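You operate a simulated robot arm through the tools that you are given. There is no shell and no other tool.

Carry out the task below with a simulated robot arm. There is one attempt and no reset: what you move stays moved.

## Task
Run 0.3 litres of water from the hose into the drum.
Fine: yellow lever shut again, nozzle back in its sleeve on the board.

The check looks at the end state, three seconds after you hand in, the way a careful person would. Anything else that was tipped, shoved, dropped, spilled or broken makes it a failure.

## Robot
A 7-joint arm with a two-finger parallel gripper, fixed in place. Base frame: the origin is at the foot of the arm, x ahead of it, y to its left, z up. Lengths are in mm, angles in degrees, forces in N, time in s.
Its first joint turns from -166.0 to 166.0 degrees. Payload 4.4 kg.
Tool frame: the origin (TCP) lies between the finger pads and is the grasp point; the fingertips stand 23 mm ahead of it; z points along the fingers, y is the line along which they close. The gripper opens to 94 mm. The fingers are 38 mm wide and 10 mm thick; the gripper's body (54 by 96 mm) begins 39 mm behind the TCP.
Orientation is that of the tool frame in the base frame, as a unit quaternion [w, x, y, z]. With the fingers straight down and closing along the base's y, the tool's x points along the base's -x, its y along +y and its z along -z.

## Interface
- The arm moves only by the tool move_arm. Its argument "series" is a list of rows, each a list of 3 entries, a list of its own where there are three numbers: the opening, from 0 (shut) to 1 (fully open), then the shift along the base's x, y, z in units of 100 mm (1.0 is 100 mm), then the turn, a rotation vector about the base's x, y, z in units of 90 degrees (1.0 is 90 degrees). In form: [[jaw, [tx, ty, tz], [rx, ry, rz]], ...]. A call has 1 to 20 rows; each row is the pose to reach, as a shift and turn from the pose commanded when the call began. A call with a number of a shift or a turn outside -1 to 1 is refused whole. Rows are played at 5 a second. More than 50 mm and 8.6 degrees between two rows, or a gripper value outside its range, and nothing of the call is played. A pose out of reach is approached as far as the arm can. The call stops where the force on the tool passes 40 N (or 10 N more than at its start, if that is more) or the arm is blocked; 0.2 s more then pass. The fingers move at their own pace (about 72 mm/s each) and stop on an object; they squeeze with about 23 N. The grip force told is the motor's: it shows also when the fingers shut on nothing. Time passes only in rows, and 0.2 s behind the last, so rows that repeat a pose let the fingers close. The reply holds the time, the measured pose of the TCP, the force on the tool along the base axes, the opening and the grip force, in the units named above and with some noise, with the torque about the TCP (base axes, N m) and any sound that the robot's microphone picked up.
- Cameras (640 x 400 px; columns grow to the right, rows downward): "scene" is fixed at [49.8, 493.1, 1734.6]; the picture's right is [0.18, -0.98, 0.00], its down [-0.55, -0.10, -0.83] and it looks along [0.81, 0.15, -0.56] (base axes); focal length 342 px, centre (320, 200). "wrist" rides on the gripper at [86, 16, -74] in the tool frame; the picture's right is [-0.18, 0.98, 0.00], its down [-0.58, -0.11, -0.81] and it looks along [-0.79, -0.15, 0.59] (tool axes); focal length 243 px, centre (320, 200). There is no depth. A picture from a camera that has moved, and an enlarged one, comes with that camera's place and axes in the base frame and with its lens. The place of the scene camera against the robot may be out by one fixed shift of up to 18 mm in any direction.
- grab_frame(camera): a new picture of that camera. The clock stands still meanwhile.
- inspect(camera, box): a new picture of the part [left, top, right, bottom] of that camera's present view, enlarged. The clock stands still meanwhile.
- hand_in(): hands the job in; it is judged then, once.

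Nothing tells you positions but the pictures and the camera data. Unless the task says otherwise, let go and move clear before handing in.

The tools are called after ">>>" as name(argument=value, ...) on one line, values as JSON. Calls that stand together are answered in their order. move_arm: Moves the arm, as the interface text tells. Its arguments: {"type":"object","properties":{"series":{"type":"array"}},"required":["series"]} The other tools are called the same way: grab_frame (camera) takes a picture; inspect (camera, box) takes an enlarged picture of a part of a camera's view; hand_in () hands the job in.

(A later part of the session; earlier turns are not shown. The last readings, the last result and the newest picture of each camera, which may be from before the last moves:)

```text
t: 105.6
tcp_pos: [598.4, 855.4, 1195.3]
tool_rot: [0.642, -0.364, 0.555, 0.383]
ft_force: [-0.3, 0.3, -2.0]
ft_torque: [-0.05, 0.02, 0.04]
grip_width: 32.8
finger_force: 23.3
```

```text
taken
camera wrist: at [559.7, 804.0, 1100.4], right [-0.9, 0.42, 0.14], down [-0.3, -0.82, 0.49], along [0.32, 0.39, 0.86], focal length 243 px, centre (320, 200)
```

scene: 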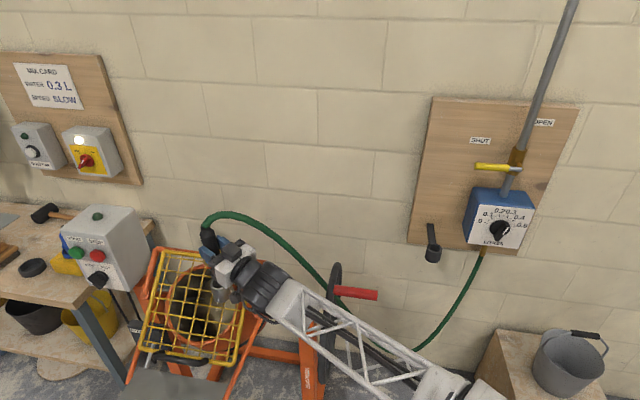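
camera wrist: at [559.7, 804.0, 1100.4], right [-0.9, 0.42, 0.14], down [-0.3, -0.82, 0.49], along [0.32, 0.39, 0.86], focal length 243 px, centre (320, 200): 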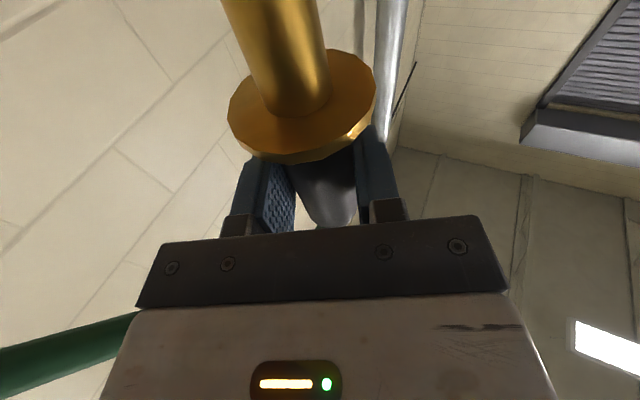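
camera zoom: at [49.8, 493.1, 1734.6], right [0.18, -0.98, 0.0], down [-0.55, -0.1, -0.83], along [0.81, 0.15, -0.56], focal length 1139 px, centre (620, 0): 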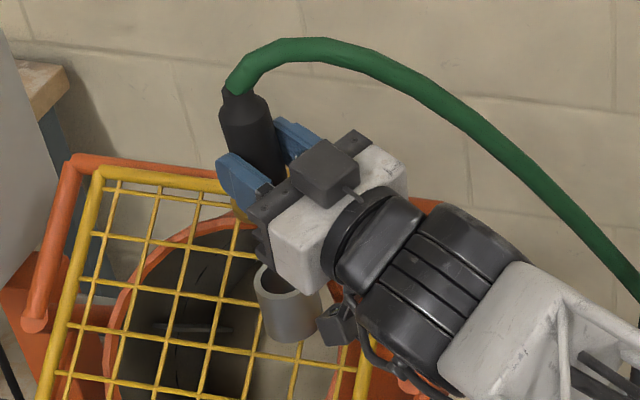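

In this posture the nozzle is over the cup, slightly right of centre. I'll shift 6 mm left, lower until the spout is just above the mouth, and check.

>>> move_arm(series=[[0, [-0.01, 0.06, 0], [0, 0, 0]], [0, [-0.01, 0.06, -0.15], [0, 0, 0]], [0, [-0.01, 0.06, -0.3], [0, 0, 0]], [0, [-0.01, 0.06, -0.4], [0, 0, 0]]])

>>> inspect(camera="scene", box=[180, 220, 270, 320])

>>> grab_frame(camera="wrist")

```text
t: 106.6
tcp_pos: [597.7, 862.1, 1156.3]
tool_rot: [0.642, -0.364, 0.556, 0.383]
ft_force: [0.6, 0.4, -2.1]
ft_torque: [-0.03, 0.01, -0.02]
grip_width: 32.8
finger_force: 22.9
```

```text
4.00 times, centred on (225, 270) of scene
camera zoom: at [49.8, 493.1, 1734.6], right [0.18, -0.98, 0.0], down [-0.55, -0.1, -0.83], along [0.81, 0.15, -0.56], focal length 1367 px, centre (700, -80)
```

zoom: 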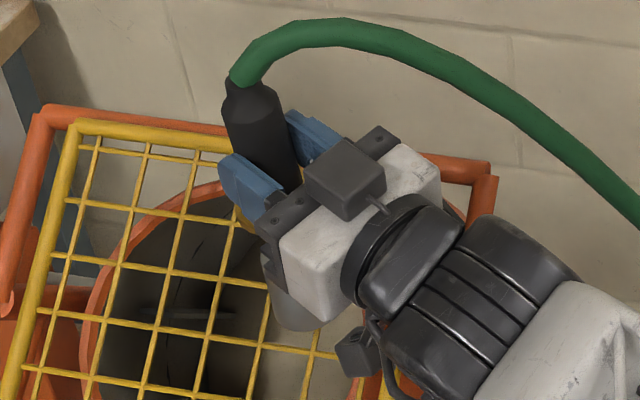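

```text
taken
camera wrist: at [559.1, 810.3, 1060.2], right [-0.9, 0.42, 0.14], down [-0.3, -0.82, 0.49], along [0.32, 0.39, 0.86], focal length 243 px, centre (320, 200)
```

wrist: 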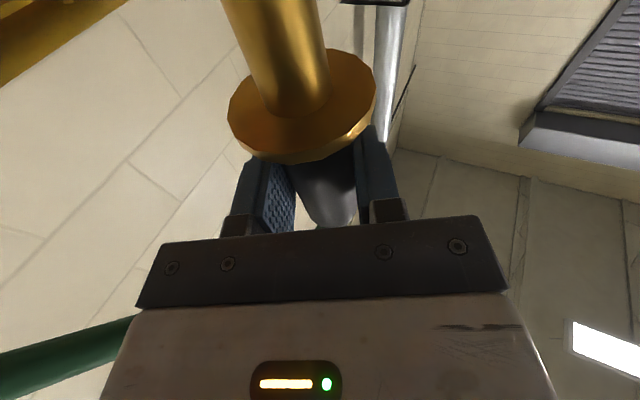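

>>> inspect(camera="wrist", box=[200, 0, 440, 130])

>>> inspect(camera="wrist", box=[0, 0, 140, 100])

```text
2.67 times, centred on (320, 65) of wrist
camera zoom: at [559.1, 810.3, 1060.2], right [-0.9, 0.42, 0.14], down [-0.3, -0.82, 0.49], along [0.32, 0.39, 0.86], focal length 647 px, centre (320, 560)
```

zoom: 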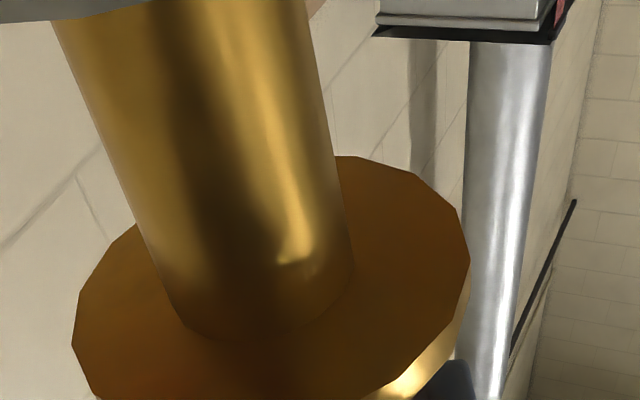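

```text
4.00 times, centred on (70, 50) of wrist
camera zoom: at [559.1, 810.3, 1060.2], right [-0.9, 0.42, 0.14], down [-0.3, -0.82, 0.49], along [0.32, 0.39, 0.86], focal length 970 px, centre (1320, 800)
```

zoom: 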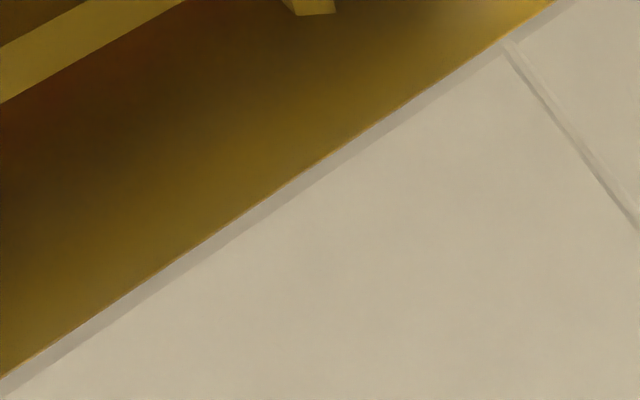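

>>> inspect(camera="wrist", box=[60, 0, 300, 80])

```text
2.67 times, centred on (180, 40) of wrist
camera zoom: at [559.1, 810.3, 1060.2], right [-0.9, 0.42, 0.14], down [-0.3, -0.82, 0.49], along [0.32, 0.39, 0.86], focal length 647 px, centre (693, 627)
```

zoom: 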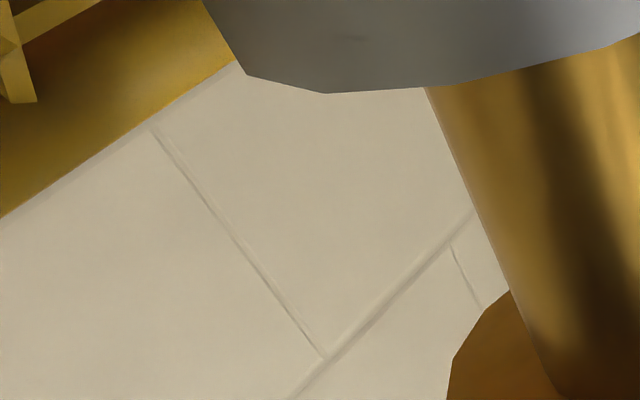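

The wrist camera now sees the cup's near rim in front of the spout: cup centre about (606, 871), spout axis about (601, 865). I'll shift 4–5 mm and lower a little, watching the force.

>>> move_arm(series=[[0, [0.04, 0.05, 0], [0, 0, 0]], [0, [0.04, 0.05, -0.08], [0, 0, 0]], [0, [0.04, 0.05, -0.15], [0, 0, 0]], [0, [0.04, 0.05, -0.15], [0, 0, 0]]])

>>> inspect(camera="wrist", box=[60, 0, 340, 140])

>>> inspect(camera="scene", box=[180, 220, 270, 320])

```text
t: 107.6
tcp_pos: [601.2, 865.4, 1142.6]
tool_rot: [0.643, -0.364, 0.555, 0.383]
ft_force: [0.2, -1.1, 20.7]
ft_torque: [0.32, -0.02, 0.02]
grip_width: 32.6
finger_force: 23.7
```

```text
2.29 times, centred on (200, 70) of wrist
camera zoom: at [563.0, 814.9, 1046.9], right [-0.9, 0.42, 0.14], down [-0.31, -0.82, 0.48], along [0.32, 0.39, 0.86], focal length 555 px, centre (594, 497)
```

zoom: 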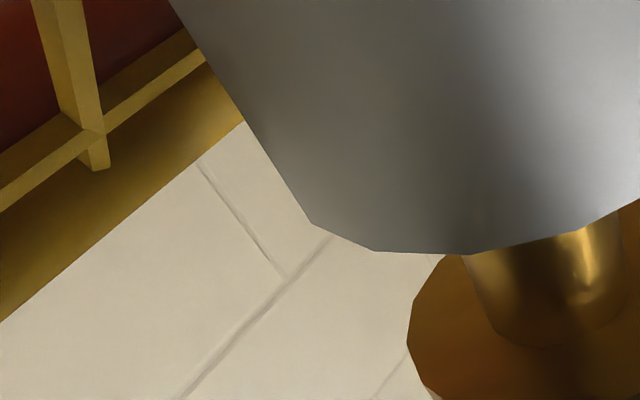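

```text
4.00 times, centred on (225, 270) of scene
camera zoom: at [49.8, 493.1, 1734.6], right [0.18, -0.98, 0.0], down [-0.55, -0.1, -0.83], along [0.81, 0.15, -0.56], focal length 1367 px, centre (700, -80)
```

zoom: 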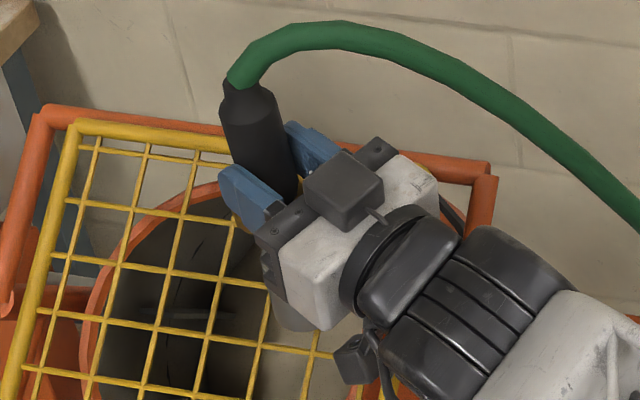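

Contact: 20 N upward, and the torque places it at the spout's far (+y) edge, so the spout caught the far rim. A fresh fit puts the cup centre at (604, 868, rim z≈1077). I'll lift 12 mm, shift 6 mm back in −y and lower again.

>>> move_arm(series=[[0, [0, 0, 0.12], [0, 0, 0]], [0, [0.01, -0.06, 0.12], [0, 0, 0]], [0, [0.01, -0.06, 0.05], [0, 0, 0]], [0, [0.01, -0.06, -0.02], [0, 0, 0]], [0, [0.01, -0.06, -0.06], [0, 0, 0]]])

>>> inspect(camera="wrist", box=[60, 0, 340, 140])

```text
t: 108.8
tcp_pos: [603.2, 859.6, 1137.2]
tool_rot: [0.643, -0.364, 0.554, 0.384]
ft_force: [-0.9, -0.6, 22.1]
ft_torque: [0.43, -0.03, 0.03]
grip_width: 33.2
finger_force: 22.7
```

```text
2.29 times, centred on (200, 70) of wrist
camera zoom: at [564.5, 809.1, 1042.1], right [-0.9, 0.42, 0.14], down [-0.31, -0.82, 0.48], along [0.32, 0.39, 0.86], focal length 555 px, centre (594, 497)
```

zoom: 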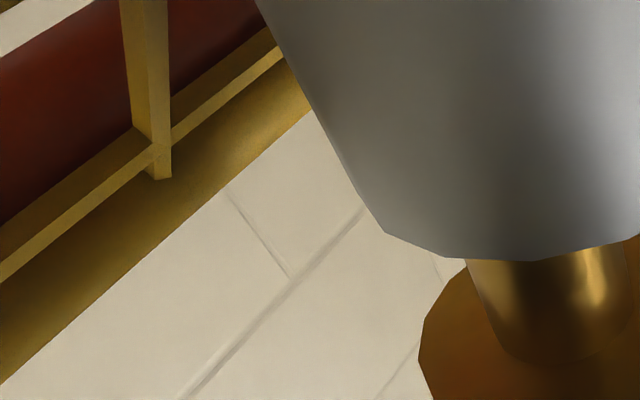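

Still resting on the far (+y) edge, and the nozzle slid up about 5 mm in the grip. I'll lift clear, shift another 6 mm in −y and 2 mm in −x, and lower gently.

>>> move_arm(series=[[0, [0, 0, 0.06], [0, 0, 0]], [0, [0, 0, 0.16], [0, 0, 0]], [0, [-0.02, -0.06, 0.16], [0, 0, 0]], [0, [-0.02, -0.06, 0.16], [0, 0, 0]]])

>>> inspect(camera="wrist", box=[60, 0, 340, 140])

>>> inspect(camera="scene", box=[180, 220, 270, 320])

```text
t: 109.8
tcp_pos: [600.9, 853.7, 1150.2]
tool_rot: [0.641, -0.365, 0.555, 0.384]
ft_force: [0.1, -0.1, -2.1]
ft_torque: [-0.03, -0.03, 0.01]
grip_width: 32.7
finger_force: 22.5
```

```text
2.29 times, centred on (200, 70) of wrist
camera zoom: at [562.1, 803.1, 1054.7], right [-0.9, 0.42, 0.14], down [-0.3, -0.82, 0.49], along [0.32, 0.39, 0.86], focal length 555 px, centre (594, 497)
```

zoom: 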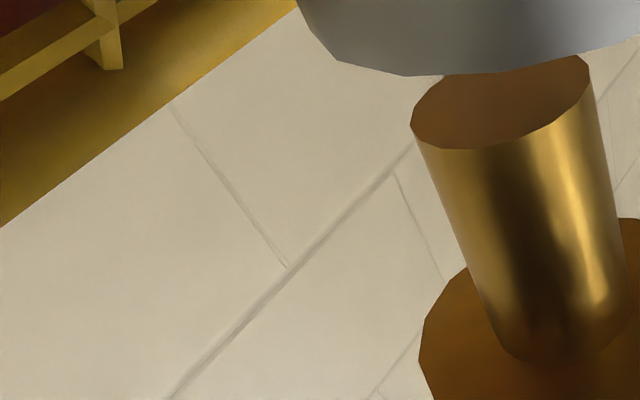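

```text
4.00 times, centred on (225, 270) of scene
camera zoom: at [49.8, 493.1, 1734.6], right [0.18, -0.98, 0.0], down [-0.55, -0.1, -0.83], along [0.81, 0.15, -0.56], focal length 1367 px, centre (700, -80)
```

zoom: 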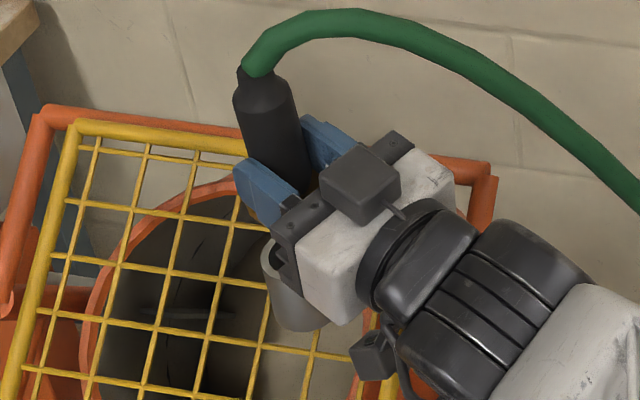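

Now the spout tip and rim are both visible: tip at about (604, 859), cup centre about (599, 865), rim z≈1074. Moving (−6, +4) mm and lowering 20 mm.

>>> move_arm(series=[[0, [-0.061, 0.041, 0], [0, 0, 0]], [0, [-0.061, 0.041, -0.08], [0, 0, 0]], [0, [-0.061, 0.041, -0.15], [0, 0, 0]], [0, [-0.061, 0.041, -0.2], [0, 0, 0]]])

>>> inspect(camera="wrist", box=[60, 0, 340, 140])

```text
t: 110.8
tcp_pos: [594.4, 858.9, 1131.1]
tool_rot: [0.642, -0.365, 0.555, 0.384]
ft_force: [0.4, 1.0, -2.2]
ft_torque: [-0.07, 0.01, 0.01]
grip_width: 32.8
finger_force: 23.3
```

```text
2.29 times, centred on (200, 70) of wrist
camera zoom: at [556.3, 807.0, 1035.3], right [-0.9, 0.42, 0.14], down [-0.3, -0.82, 0.49], along [0.32, 0.39, 0.86], focal length 555 px, centre (594, 497)
```

zoom: 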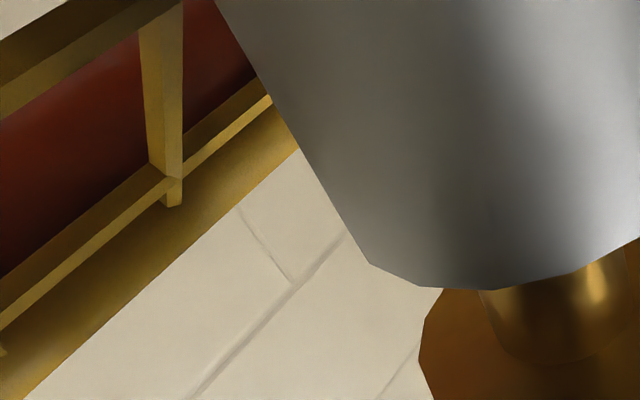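

It's in without contact. Lowering further, 8 mm and then 8 more.

>>> move_arm(series=[[0, [0, 0, -0.05], [0, 0, 0]], [0, [0, 0, -0.1], [0, 0, 0]], [0, [0, 0, -0.14], [0, 0, 0]]])

>>> inspect(camera="wrist", box=[60, 0, 340, 140])

>>> inspect(camera="scene", box=[180, 220, 270, 320])

```text
t: 111.8
tcp_pos: [593.0, 858.4, 1123.0]
tool_rot: [0.643, -0.363, 0.554, 0.384]
ft_force: [-3.9, -0.1, 6.2]
ft_torque: [-0.33, 0.83, -0.27]
grip_width: 32.7
finger_force: 23.3
stopped in row 3: the force on the tool passed its limit at 41 N (the readings are from after the stop); the commanded pose is now the measured one
```

```text
2.29 times, centred on (200, 70) of wrist
camera zoom: at [555.9, 808.5, 1026.8], right [-0.9, 0.42, 0.14], down [-0.31, -0.82, 0.48], along [0.32, 0.39, 0.87], focal length 555 px, centre (594, 497)
```

zoom: 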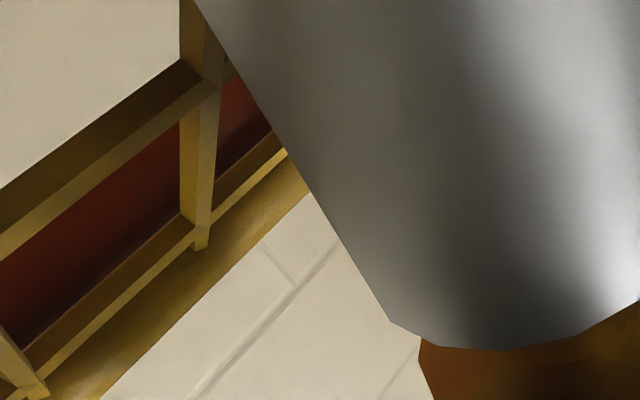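

```text
4.00 times, centred on (225, 270) of scene
camera zoom: at [49.8, 493.1, 1734.6], right [0.18, -0.98, 0.0], down [-0.55, -0.1, -0.83], along [0.81, 0.15, -0.56], focal length 1367 px, centre (700, -80)
```

zoom: 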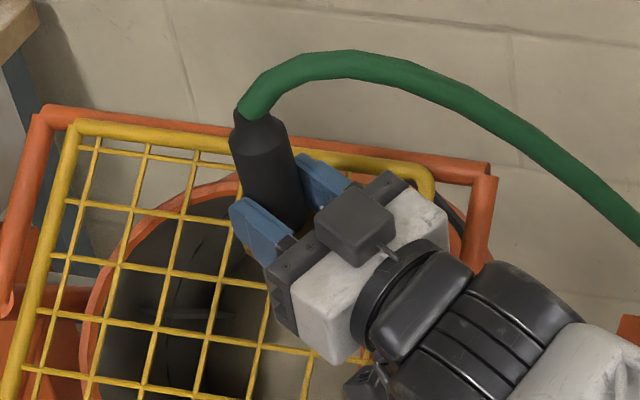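

The spout is nearly home (flange just above the rim), but the torque shows the wrist camera housing touched the guard at a light 41 N peak. I'll rise 3 mm to relieve that and release the nozzle, which will drop the last few millimetres onto its flange.

>>> move_arm(series=[[0, [0, 0, 0.03], [0, 0, 0]], [0, [0, 0, 0.03], [0, 0, 0]]])

>>> inspect(camera="wrist", box=[60, 0, 340, 140])

```text
t: 112.4
tcp_pos: [593.7, 859.5, 1123.9]
tool_rot: [0.644, -0.363, 0.553, 0.384]
ft_force: [0.3, -0.3, -2.4]
ft_torque: [-0.01, 0.01, 0.04]
grip_width: 32.7
finger_force: 23.1
```

```text
2.29 times, centred on (200, 70) of wrist
camera zoom: at [556.2, 808.3, 1028.8], right [-0.9, 0.42, 0.14], down [-0.31, -0.82, 0.48], along [0.32, 0.39, 0.86], focal length 555 px, centre (594, 497)
```

zoom: 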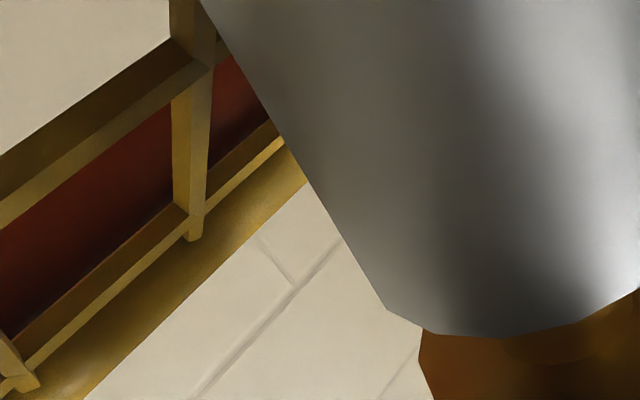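

Contact relieved. Releasing the nozzle now.

>>> move_arm(series=[[0.4, [0, 0, 0], [0, 0, 0]], [0.5, [0, 0, 0], [0, 0, 0]], [0.55, [0, 0, 0], [0, 0, 0]], [0.55, [0, 0, 0], [0, 0, 0]]])

>>> inspect(camera="scene", box=[180, 220, 270, 320])

>>> grab_frame(camera="wrist")

```text
t: 113.4
tcp_pos: [594.5, 858.1, 1125.1]
tool_rot: [0.644, -0.363, 0.554, 0.383]
ft_force: [0.2, 0.3, 0.3]
ft_torque: [0.01, 0.03, -0.02]
grip_width: 51.7
finger_force: 0.0
```

```text
4.00 times, centred on (225, 270) of scene
camera zoom: at [49.8, 493.1, 1734.6], right [0.18, -0.98, 0.0], down [-0.55, -0.1, -0.83], along [0.81, 0.15, -0.56], focal length 1367 px, centre (700, -80)
```

zoom: 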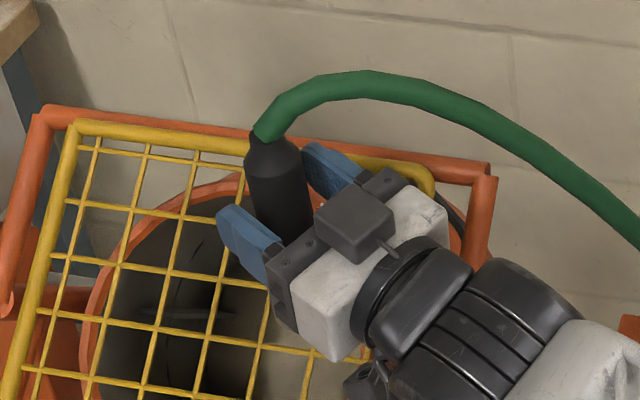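

```text
taken
camera wrist: at [556.1, 808.4, 1029.1], right [-0.9, 0.42, 0.14], down [-0.31, -0.82, 0.48], along [0.32, 0.39, 0.86], focal length 243 px, centre (320, 200)
```

wrist: 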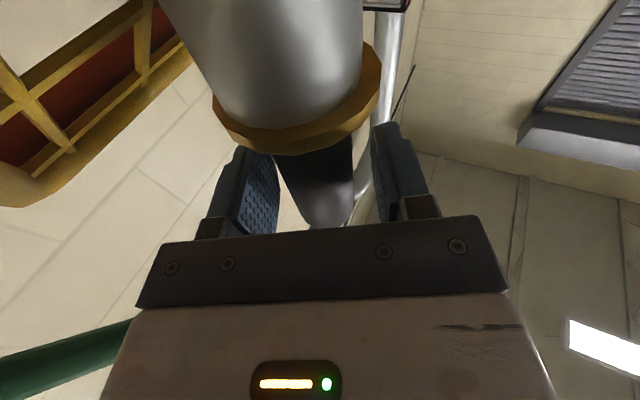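

The nozzle sits in the cup with its flange on the rim, hose arching clear. I'll draw the hand straight back with a slight rise.

>>> move_arm(series=[[0.55, [-0.04, -0.09, 0.03], [0, 0, 0]], [0.55, [-0.13, -0.27, 0.06], [0, 0, 0]], [0.55, [-0.25, -0.5, 0.1], [0, 0, 0]], [0.55, [-0.4, -0.8, 0.2], [0, 0, 0]], [0.55, [-0.5, -1.0, 0.4], [0, 0, 0]]])

>>> grab_frame(camera="scene")

>>> inspect(camera="scene", box=[120, 200, 400, 380])

```text
t: 114.6
tcp_pos: [545.1, 758.0, 1163.3]
tool_rot: [0.643, -0.364, 0.553, 0.385]
ft_force: [0.0, 0.0, -0.2]
ft_torque: [0.02, 0.02, -0.01]
grip_width: 51.6
finger_force: 0.1
```

```text
taken
```

scene: 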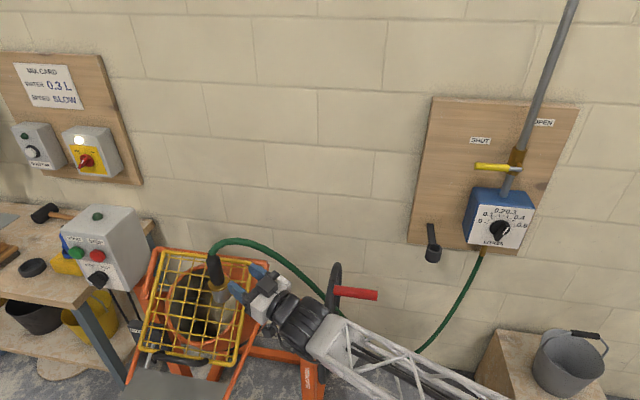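

```text
2.22 times, centred on (260, 290) of scene
camera zoom: at [49.8, 493.1, 1734.6], right [0.18, -0.98, 0.0], down [-0.55, -0.1, -0.83], along [0.81, 0.15, -0.56], focal length 759 px, centre (453, 0)
```

zoom: 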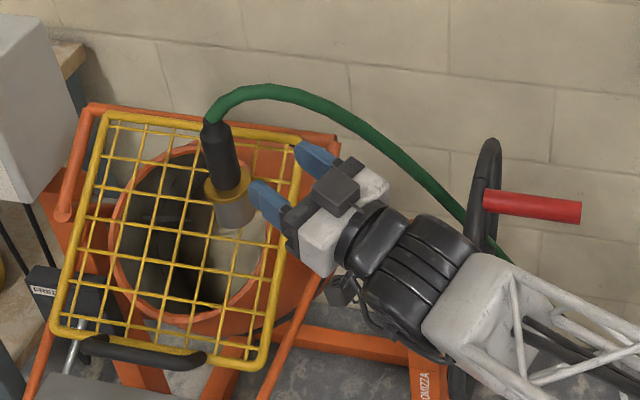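

All in place at the drum. Next the lever: I'll raise the arm away from the hose, close the fingers into a pusher, roll to camera-right, then move over to the board.

>>> move_arm(series=[[0.3, [0, -0.2, 0.3], [0, 0, 0]], [0, [0, -0.4, 0.6], [0, 0, 0]], [0, [0, -0.7, 0.9], [0, 0, 0]], [0, [0, -1.0, 1.0], [0, 0, 0]]])

>>> move_arm(series=[[0, [0, -0.1, 0.1], [-0.039, -0.08, -0.011]], [0, [0, -0.2, 0.2], [-0.078, -0.16, -0.022]], [0, [0, -0.3, 0.3], [-0.117, -0.24, -0.033]], [0, [0, -0.4, 0.4], [-0.156, -0.32, -0.044]], [0, [0, -0.5, 0.5], [-0.195, -0.4, -0.055]], [0, [0, -0.6, 0.6], [-0.234, -0.48, -0.066]], [0, [0, -0.7, 0.7], [-0.273, -0.56, -0.077]], [0, [0, -0.8, 0.8], [-0.312, -0.64, -0.088]], [0, [0, -0.9, 0.9], [-0.351, -0.72, -0.099]], [0, [0, -1.0, 1.0], [-0.39, -0.8, -0.11]]])

>>> grab_frame(camera="scene")

```text
t: 115.6
tcp_pos: [545.9, 657.4, 1264.0]
tool_rot: [0.643, -0.363, 0.554, 0.383]
ft_force: [-0.1, 0.4, -0.8]
ft_torque: [0.03, -0.03, -0.02]
grip_width: 0.1
finger_force: 23.2
```

```text
t: 117.8
tcp_pos: [542.3, 555.9, 1424.1]
tool_rot: [0.714, -0.661, 0.203, -0.112]
ft_force: [-0.4, 0.0, -0.1]
ft_torque: [-0.02, -0.03, -0.01]
grip_width: 0.0
finger_force: 22.6
out of reach, approached as far as the arm can: row 6, 7, 8, 9, 10
```

```text
taken
```

scene: 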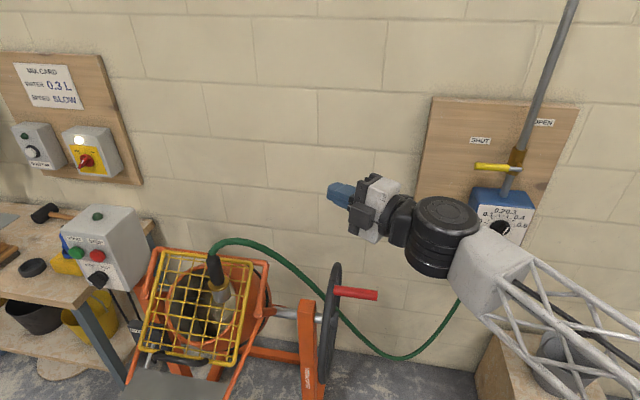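

>>> move_arm(series=[[0, [0.05, -0.1, 0], [0, 0, -0.09]], [0, [0.1, -0.25, 0], [0, 0, -0.18]], [0, [0.2, -0.4, -0.1], [0, 0, -0.27]], [0, [0.3, -0.55, -0.2], [0, 0, -0.36]], [0, [0.4, -0.7, -0.3], [0, 0, -0.45]], [0, [0.5, -0.8, -0.4], [0, 0, -0.54]], [0, [0.6, -0.9, -0.5], [0, 0, -0.63]], [0, [0.7, -1.0, -0.6], [0, 0, -0.71]]])

>>> move_arm(series=[[0, [0.25, -0.25, 0], [0, 0, 0]], [0, [0.5, -0.5, 0], [0, 0, 0]], [0, [0.75, -0.75, 0], [0, 0, 0]], [0, [0.9, -1.0, 0], [0, 0, 0]]])

>>> grab_frame(camera="wrist")

>>> grab_frame(camera="scene")

```text
t: 119.6
tcp_pos: [612.0, 454.1, 1365.0]
tool_rot: [0.547, -0.452, 0.522, -0.474]
ft_force: [0.4, 0.4, -0.4]
ft_torque: [0.01, 0.01, 0.03]
grip_width: 0.0
finger_force: 23.7
```

```text
t: 120.6
tcp_pos: [702.9, 355.1, 1364.6]
tool_rot: [0.547, -0.453, 0.521, -0.473]
ft_force: [-0.3, 0.3, -0.7]
ft_torque: [0.02, -0.03, 0.02]
grip_width: 0.1
finger_force: 23.0
```

```text
taken
camera wrist: at [630.7, 272.0, 1332.9], right [0.04, 0.32, -0.95], down [-0.82, 0.56, 0.15], along [0.58, 0.77, 0.29], focal length 243 px, centre (320, 200)
```

wrist: 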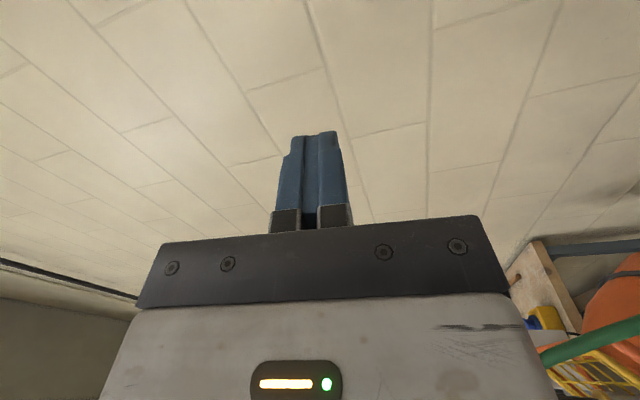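

```text
taken
```

scene: 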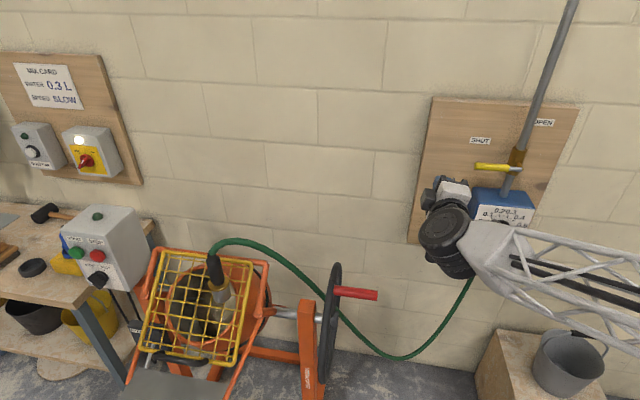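

Pose is good. I'll come in to about (880, 100, 1240), just short of the lever, to measure it.

>>> move_arm(series=[[0, [0, -0.35, -0.2], [0, 0.03, 0]], [0, [0, -0.7, -0.4], [0, 0.03, 0]], [0, [0.1, -1.0, -0.6], [0, 0.03, 0]]])

>>> move_arm(series=[[0, [0.3, -0.35, -0.2], [0, 0, 0]], [0, [0.6, -0.7, -0.4], [0, 0, 0]], [0, [0.9, -1.0, -0.6], [0, 0, 0]]])

>>> move_arm(series=[[0, [0.3, -0.2, 0], [0, 0, 0]], [0, [0.6, -0.4, 0], [0, 0, 0]], [0, [0.8, -0.5, 0], [0, 0, 0]]])

>>> grab_frame(camera="wrist")

>>> grab_frame(camera="scene")

```text
t: 121.4
tcp_pos: [711.5, 255.6, 1303.8]
tool_rot: [0.535, -0.464, 0.533, -0.462]
ft_force: [0.2, -0.2, -0.2]
ft_torque: [0.01, 0.03, 0.03]
grip_width: 0.0
finger_force: 22.6
```

```text
refused: row 1 steps farther than a row can; nothing moved
```

```text
t: 122.2
tcp_pos: [792.4, 203.4, 1304.2]
tool_rot: [0.535, -0.463, 0.534, -0.462]
ft_force: [0.8, -0.1, 1.2]
ft_torque: [0.0, -0.02, 0.01]
grip_width: 0.0
finger_force: 22.8
```

```text
taken
camera wrist: at [718.9, 121.1, 1276.0], right [0.0, 0.32, -0.95], down [-0.81, 0.56, 0.19], along [0.59, 0.77, 0.26], focal length 243 px, centre (320, 200)
```

wrist: 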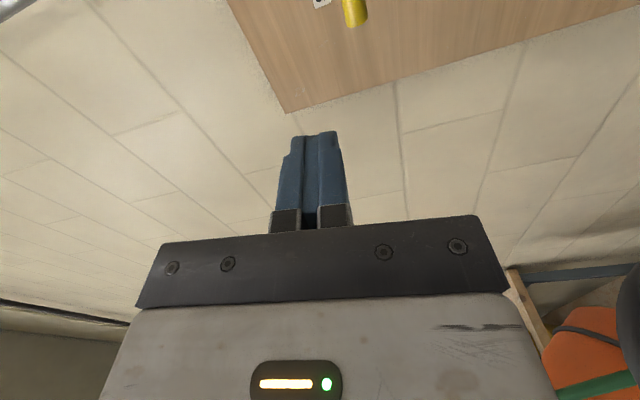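

```text
taken
```

scene: 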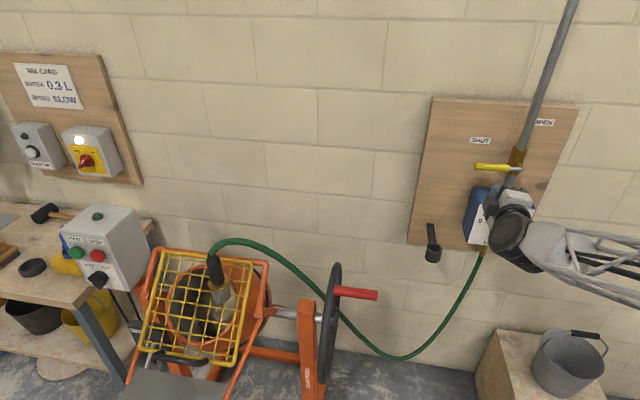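

>>> move_arm(series=[[0, [0.2, -0.23, -0.18], [0, 0, 0]], [0, [0.42, -0.46, -0.37], [0, 0, 0]], [0, [0.64, -0.7, -0.55], [0, 0, 0]], [0, [0.85, -0.93, -0.74], [0, 0, 0]]])

>>> grab_frame(camera="wrist")

>>> inspect(camera="wrist", box=[180, 0, 460, 175])

```text
t: 123.2
tcp_pos: [877.9, 111.2, 1231.2]
tool_rot: [0.535, -0.464, 0.534, -0.462]
ft_force: [0.1, 0.3, 0.8]
ft_torque: [-0.04, 0.05, 0.0]
grip_width: 0.1
finger_force: 22.7
```

```text
taken
camera wrist: at [804.0, 28.5, 1202.4], right [0.0, 0.32, -0.95], down [-0.81, 0.56, 0.19], along [0.59, 0.76, 0.26], focal length 243 px, centre (320, 200)
```

wrist: 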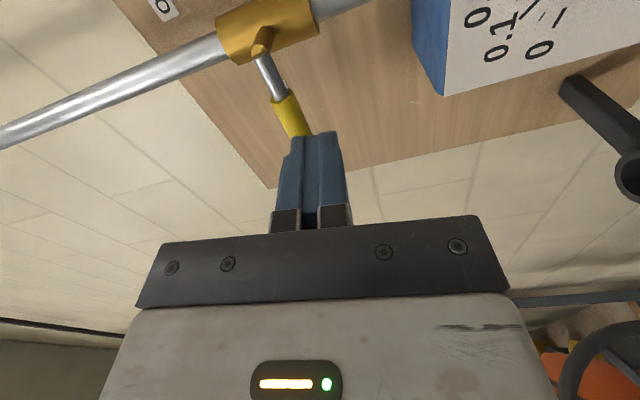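

```text
2.29 times, centred on (320, 88) of wrist
camera zoom: at [804.0, 28.5, 1202.4], right [0.0, 0.32, -0.95], down [-0.81, 0.56, 0.19], along [0.59, 0.76, 0.26], focal length 555 px, centre (320, 457)
```

zoom: 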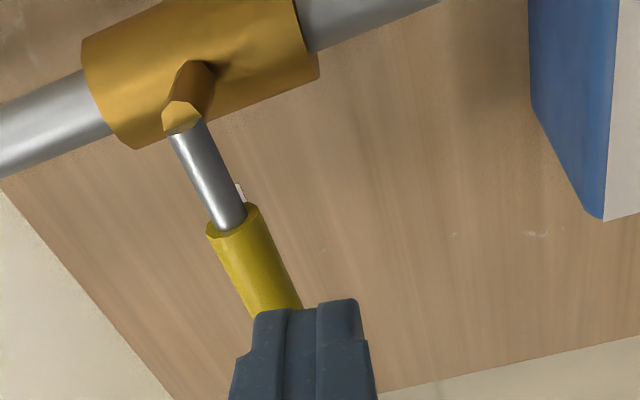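

The lever axis is at x≈997, z≈1271, pivot y≈89, yellow grip from y≈128 to 215. I'll slide the closed fingers underneath it at y≈160.

>>> move_arm(series=[[0, [0.1, 0.25, 0], [0, 0, 0]], [0, [0.3, 0.48, 0.04], [0, 0, 0]], [0, [0.65, 0.48, 0.04], [0, 0, 0]], [0, [0.9, 0.48, 0.04], [0, 0, 0]], [0, [1.0, 0.48, 0.04], [0, 0, 0]]])

>>> grab_frame(camera="wrist")

>>> inspect(camera="scene", box=[440, 120, 580, 230])

```text
t: 124.4
tcp_pos: [977.9, 159.6, 1234.1]
tool_rot: [0.535, -0.463, 0.534, -0.462]
ft_force: [0.8, -0.1, 0.4]
ft_torque: [0.01, 0.02, -0.02]
grip_width: 0.0
finger_force: 22.9
```

```text
taken
camera wrist: at [905.0, 77.6, 1206.1], right [0.0, 0.32, -0.95], down [-0.81, 0.56, 0.19], along [0.59, 0.76, 0.26], focal length 243 px, centre (320, 200)
```

wrist: 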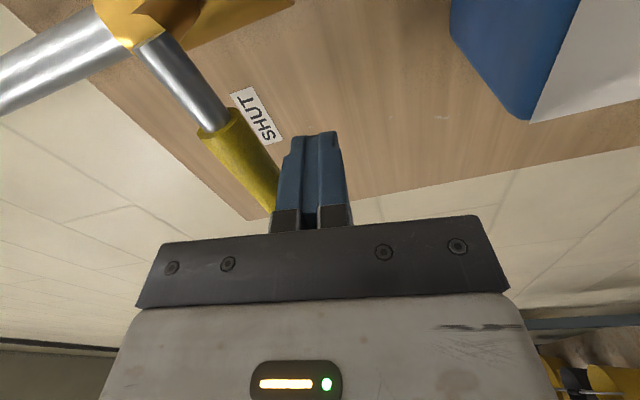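

```text
3.64 times, centred on (510, 175) of scene
camera zoom: at [49.8, 493.1, 1734.6], right [0.18, -0.98, 0.0], down [-0.55, -0.1, -0.83], along [0.81, 0.15, -0.56], focal length 1242 px, centre (-371, 291)
```

zoom: 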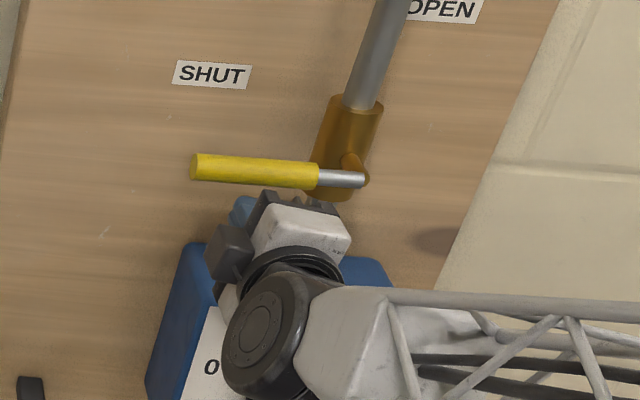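

The fingers are right beneath the lever. I'll push it up and round towards OPEN, first to about 60°.

>>> move_arm(series=[[0, [0.04, 0, 0.08], [0, 0, 0]], [0, [0.04, 0, 0.165], [0, 0, 0]], [0, [0.04, 0.035, 0.31], [0, 0, 0]], [0, [0.04, 0.04, 0.47], [0, 0, 0]], [0, [0.04, 0, 0.645], [0, 0, 0]], [0, [0.04, -0.085, 0.81], [0, 0, 0]]])

>>> grab_frame(camera="wrist")

>>> inspect(camera="scene", box=[440, 100, 580, 230])

```text
t: 125.8
tcp_pos: [981.9, 151.5, 1315.7]
tool_rot: [0.536, -0.463, 0.533, -0.463]
ft_force: [1.1, 1.0, 0.6]
ft_torque: [-0.02, 0.0, 0.03]
grip_width: 0.0
finger_force: 22.6
```

```text
taken
camera wrist: at [908.8, 68.4, 1287.6], right [0.0, 0.32, -0.95], down [-0.81, 0.56, 0.19], along [0.59, 0.76, 0.26], focal length 243 px, centre (320, 200)
```

wrist: 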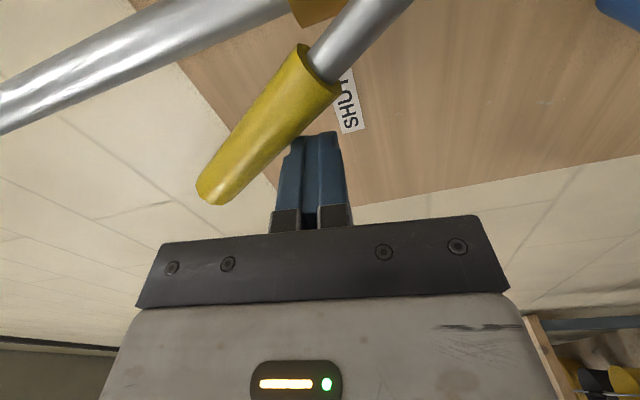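

```text
3.08 times, centred on (510, 165) of scene
camera zoom: at [49.8, 493.1, 1734.6], right [0.18, -0.98, 0.0], down [-0.55, -0.1, -0.83], along [0.81, 0.15, -0.56], focal length 1051 px, centre (-265, 308)
```

zoom: 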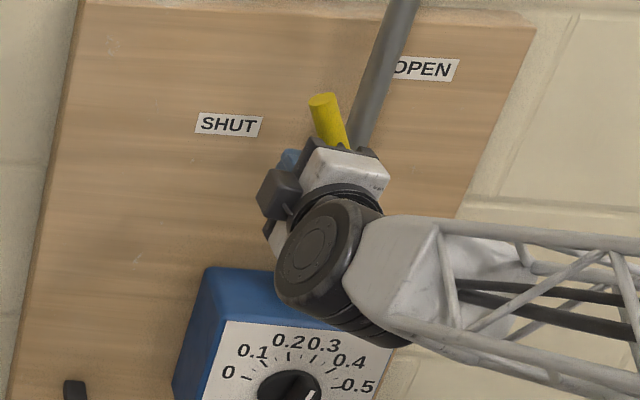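

The lever follows easily, now past 60°. Continuing to upright.

>>> move_arm(series=[[0, [0, -0.07, 0.08], [0, 0, 0]], [0, [0, -0.145, 0.15], [0, 0, 0]], [0, [0, -0.24, 0.21], [0, 0, 0]], [0, [0, -0.335, 0.25], [0, 0, 0]], [0, [0, -0.36, 0.25], [0, 0, 0]]])

>>> grab_frame(camera="scene")

>>> inspect(camera="scene", box=[440, 80, 580, 230])

>>> grab_frame(camera="wrist")

```text
t: 127.0
tcp_pos: [981.3, 119.3, 1337.8]
tool_rot: [0.535, -0.466, 0.533, -0.461]
ft_force: [6.7, 20.5, -0.4]
ft_torque: [-0.03, 0.05, 0.4]
grip_width: 0.0
finger_force: 23.1
stopped in row 5: the force on the tool passed its limit at 44 N (the readings are from after the stop); the commanded pose is now the measured one
```

```text
taken
```

scene: 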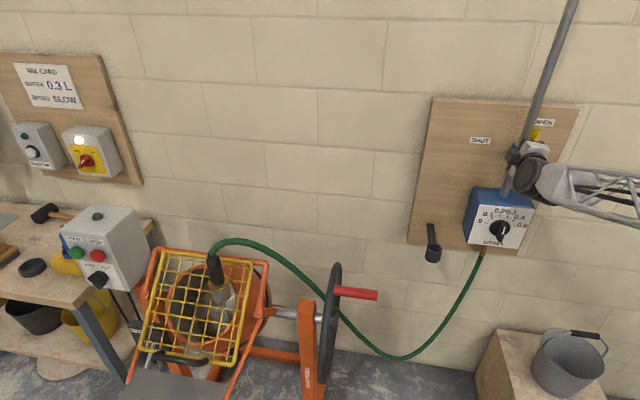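

```text
2.67 times, centred on (510, 155) of scene
camera zoom: at [49.8, 493.1, 1734.6], right [0.18, -0.98, 0.0], down [-0.55, -0.1, -0.83], along [0.81, 0.15, -0.56], focal length 911 px, centre (-187, 320)
```

zoom: 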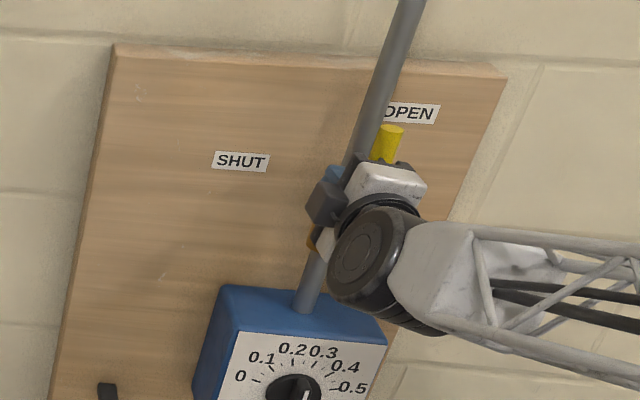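

```text
taken
camera wrist: at [908.4, 36.6, 1310.7], right [0.0, 0.32, -0.95], down [-0.81, 0.55, 0.19], along [0.59, 0.77, 0.26], focal length 243 px, centre (320, 200)
```

wrist: 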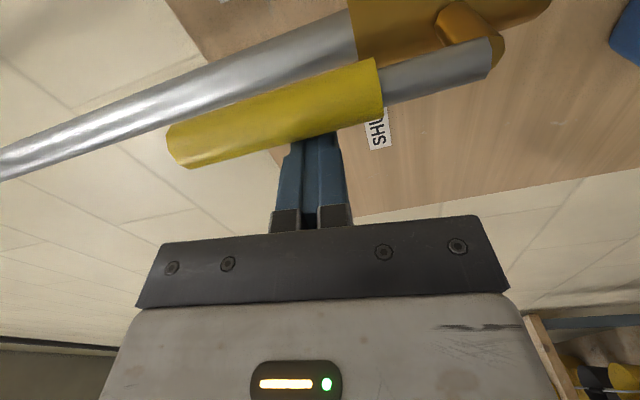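

The lever is at its stop, upright at OPEN. I'll ease off a little and wait a second, listening and watching the dial and the drum.

>>> move_arm(series=[[0, [0, 0.05, 0], [0, 0, 0]], [0, [0, 0.08, 0], [0, 0, 0]], [0, [0, 0.08, 0], [0, 0, 0]]])

>>> inspect(camera="scene", box=[470, 180, 550, 260])

>>> inspect(camera="scene", box=[140, 220, 280, 360])

```text
t: 127.8
tcp_pos: [982.0, 126.1, 1338.0]
tool_rot: [0.534, -0.465, 0.534, -0.462]
ft_force: [0.8, 0.3, -0.2]
ft_torque: [-0.03, 0.01, 0.03]
grip_width: 0.1
finger_force: 23.2
```

```text
5.00 times, centred on (510, 220) of scene
camera zoom: at [49.8, 493.1, 1734.6], right [0.18, -0.98, 0.0], down [-0.55, -0.1, -0.83], along [0.81, 0.15, -0.56], focal length 1708 px, centre (-630, 100)
```

zoom: 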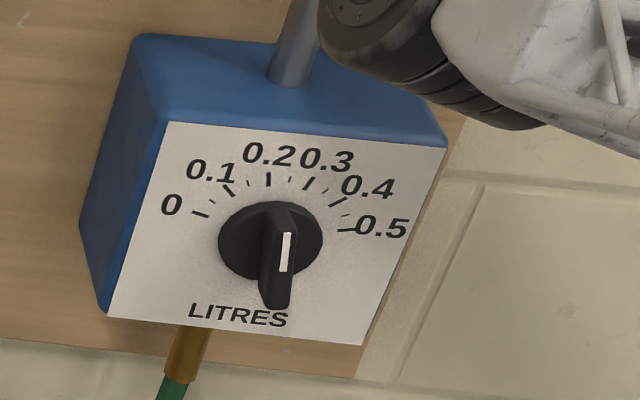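

```text
2.86 times, centred on (210, 290) of scene
camera zoom: at [49.8, 493.1, 1734.6], right [0.18, -0.98, 0.0], down [-0.55, -0.1, -0.83], along [0.81, 0.15, -0.56], focal length 976 px, centre (634, -57)
```

zoom: 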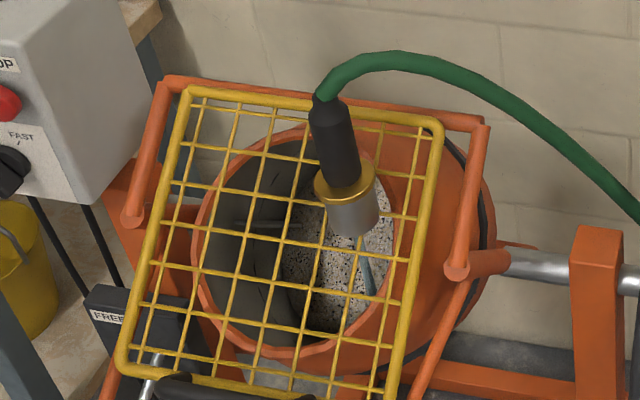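

The metering dial is running back (now near 0.2) and water is streaming into the drum, so it counts down to zero. I'll wait and check.

>>> move_arm(series=[[0, [0, 0, 0], [0, 0, 0]], [0, [0, 0, 0], [0, 0, 0]], [0, [0, 0, 0], [0, 0, 0]], [0, [0, 0, 0], [0, 0, 0]], [0, [0, 0, 0], [0, 0, 0]], [0, [0, 0, 0], [0, 0, 0]]])

>>> inspect(camera="scene", box=[470, 180, 550, 260])

```text
t: 129.2
tcp_pos: [981.0, 126.3, 1338.0]
tool_rot: [0.535, -0.466, 0.532, -0.462]
ft_force: [0.1, -0.2, -0.2]
ft_torque: [-0.02, -0.01, -0.02]
grip_width: 0.3
finger_force: 22.6
```

```text
5.00 times, centred on (510, 220) of scene
camera zoom: at [49.8, 493.1, 1734.6], right [0.18, -0.98, 0.0], down [-0.55, -0.1, -0.83], along [0.81, 0.15, -0.56], focal length 1708 px, centre (-630, 100)
```

zoom: 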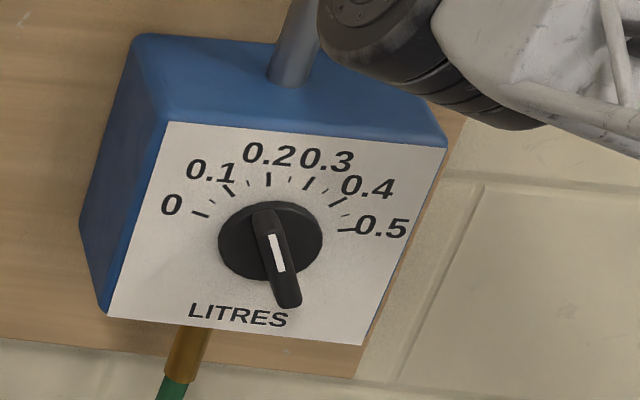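

>>> move_arm(series=[[0, [0, 0, 0], [0, 0, 0]], [0, [0, 0, 0], [0, 0, 0]], [0, [0, 0, 0], [0, 0, 0]], [0, [0, 0, 0], [0, 0, 0]], [0, [0, 0, 0], [0, 0, 0]], [0, [0, 0, 0], [0, 0, 0]], [0, [0, 0, 0], [0, 0, 0]], [0, [0, 0, 0], [0, 0, 0]], [0, [0, 0, 0], [0, 0, 0]], [0, [0, 0, 0], [0, 0, 0]], [0, [0, 0, 0], [0, 0, 0]], [0, [0, 0, 0], [0, 0, 0]], [0, [0, 0, 0], [0, 0, 0]], [0, [0, 0, 0], [0, 0, 0]], [0, [0, 0, 0], [0, 0, 0]]])

>>> inspect(camera="scene", box=[470, 180, 550, 260])

>>> inspect(camera="scene", box=[140, 220, 280, 360])

```text
t: 132.4
tcp_pos: [981.6, 126.4, 1338.5]
tool_rot: [0.535, -0.466, 0.533, -0.461]
ft_force: [0.2, -0.2, -0.1]
ft_torque: [0.0, -0.01, 0.0]
grip_width: 0.0
finger_force: 22.8
```

```text
5.00 times, centred on (510, 220) of scene
camera zoom: at [49.8, 493.1, 1734.6], right [0.18, -0.98, 0.0], down [-0.55, -0.1, -0.83], along [0.81, 0.15, -0.56], focal length 1708 px, centre (-630, 100)
```

zoom: 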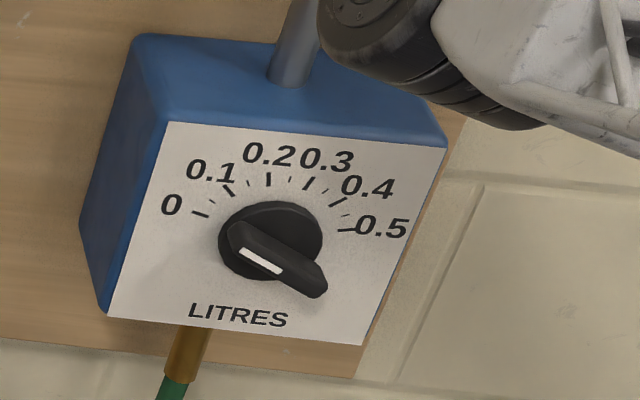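

```text
2.86 times, centred on (210, 290) of scene
camera zoom: at [49.8, 493.1, 1734.6], right [0.18, -0.98, 0.0], down [-0.55, -0.1, -0.83], along [0.81, 0.15, -0.56], focal length 976 px, centre (634, -57)
```

zoom: 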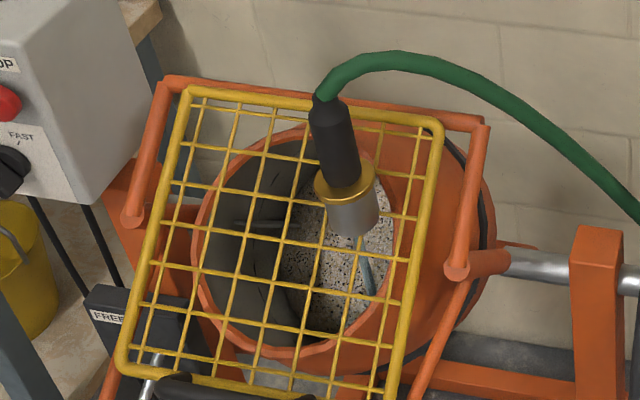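

>>> move_arm(series=[[0, [0, 0, 0], [0, 0, 0]], [0, [0, 0, 0], [0, 0, 0]], [0, [0, 0, 0], [0, 0, 0]], [0, [0, 0, 0], [0, 0, 0]], [0, [0, 0, 0], [0, 0, 0]], [0, [0, 0, 0], [0, 0, 0]], [0, [0, 0, 0], [0, 0, 0]], [0, [0, 0, 0], [0, 0, 0]], [0, [0, 0, 0], [0, 0, 0]], [0, [0, 0, 0], [0, 0, 0]]])

>>> inspect(camera="scene", box=[470, 180, 550, 260])

>>> inspect(camera="scene", box=[140, 220, 280, 360])

```text
t: 134.6
tcp_pos: [981.8, 126.4, 1338.4]
tool_rot: [0.535, -0.465, 0.533, -0.461]
ft_force: [-0.2, 0.2, -0.1]
ft_torque: [0.01, -0.02, 0.0]
grip_width: 0.3
finger_force: 22.9
```

```text
5.00 times, centred on (510, 220) of scene
camera zoom: at [49.8, 493.1, 1734.6], right [0.18, -0.98, 0.0], down [-0.55, -0.1, -0.83], along [0.81, 0.15, -0.56], focal length 1708 px, centre (-630, 100)
```

zoom: 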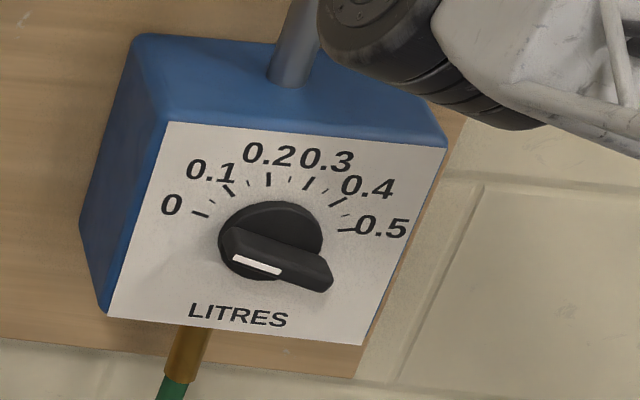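

```text
2.86 times, centred on (210, 290) of scene
camera zoom: at [49.8, 493.1, 1734.6], right [0.18, -0.98, 0.0], down [-0.55, -0.1, -0.83], along [0.81, 0.15, -0.56], focal length 976 px, centre (634, -57)
```

zoom: 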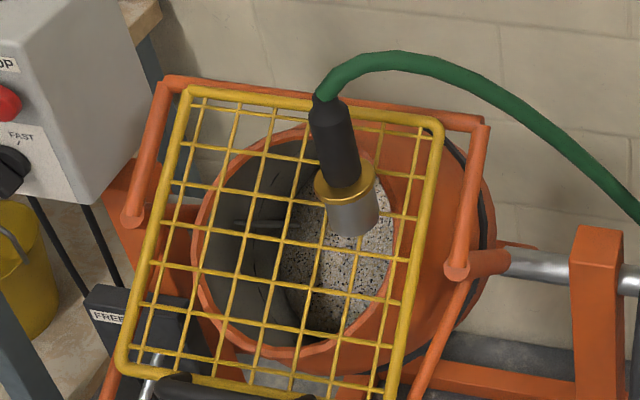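

The dial is back at 0 and the stream has stopped: the dose is in. Now I'll go round to the lever's right side to push it back to SHUT.

>>> move_arm(series=[[0, [-0.2, 0.03, 0], [0, 0, 0]], [0, [-0.6, 0.03, 0.02], [0, 0, 0]], [0, [-0.6, -0.4, 0.04], [0, 0, 0]], [0, [-0.6, -0.8, 0.04], [0, 0, 0]], [0, [-0.3, -0.8, 0.04], [0, 0, 0]], [0, [-0.04, -0.8, 0.04], [0, 0, 0]]])

>>> grab_frame(camera="wrist")

>>> inspect(camera="scene", box=[440, 80, 580, 230])

```text
t: 136.0
tcp_pos: [977.2, 45.9, 1344.0]
tool_rot: [0.536, -0.465, 0.533, -0.462]
ft_force: [-1.4, 0.7, 0.5]
ft_torque: [0.02, 0.05, 0.0]
grip_width: 0.3
finger_force: 22.7
```

```text
taken
camera wrist: at [904.4, -36.1, 1315.4], right [0.0, 0.32, -0.95], down [-0.81, 0.56, 0.19], along [0.59, 0.77, 0.26], focal length 243 px, centre (320, 200)
```

wrist: 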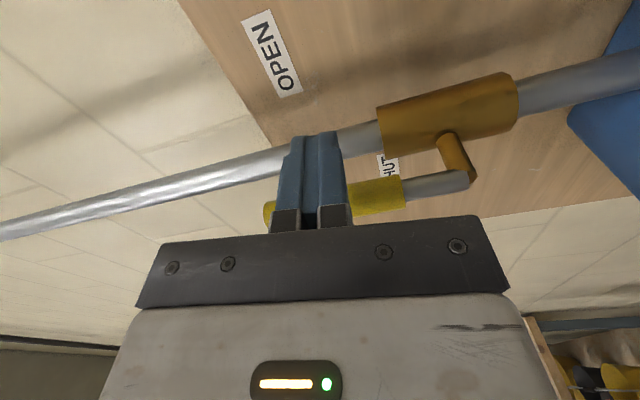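

```text
2.67 times, centred on (510, 155) of scene
camera zoom: at [49.8, 493.1, 1734.6], right [0.18, -0.98, 0.0], down [-0.55, -0.1, -0.83], along [0.81, 0.15, -0.56], focal length 911 px, centre (-187, 320)
```

zoom: 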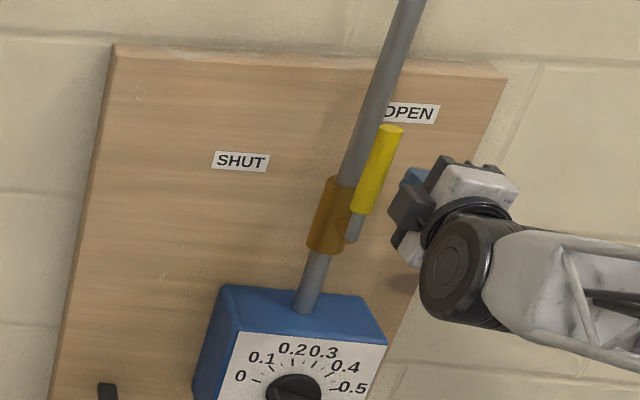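

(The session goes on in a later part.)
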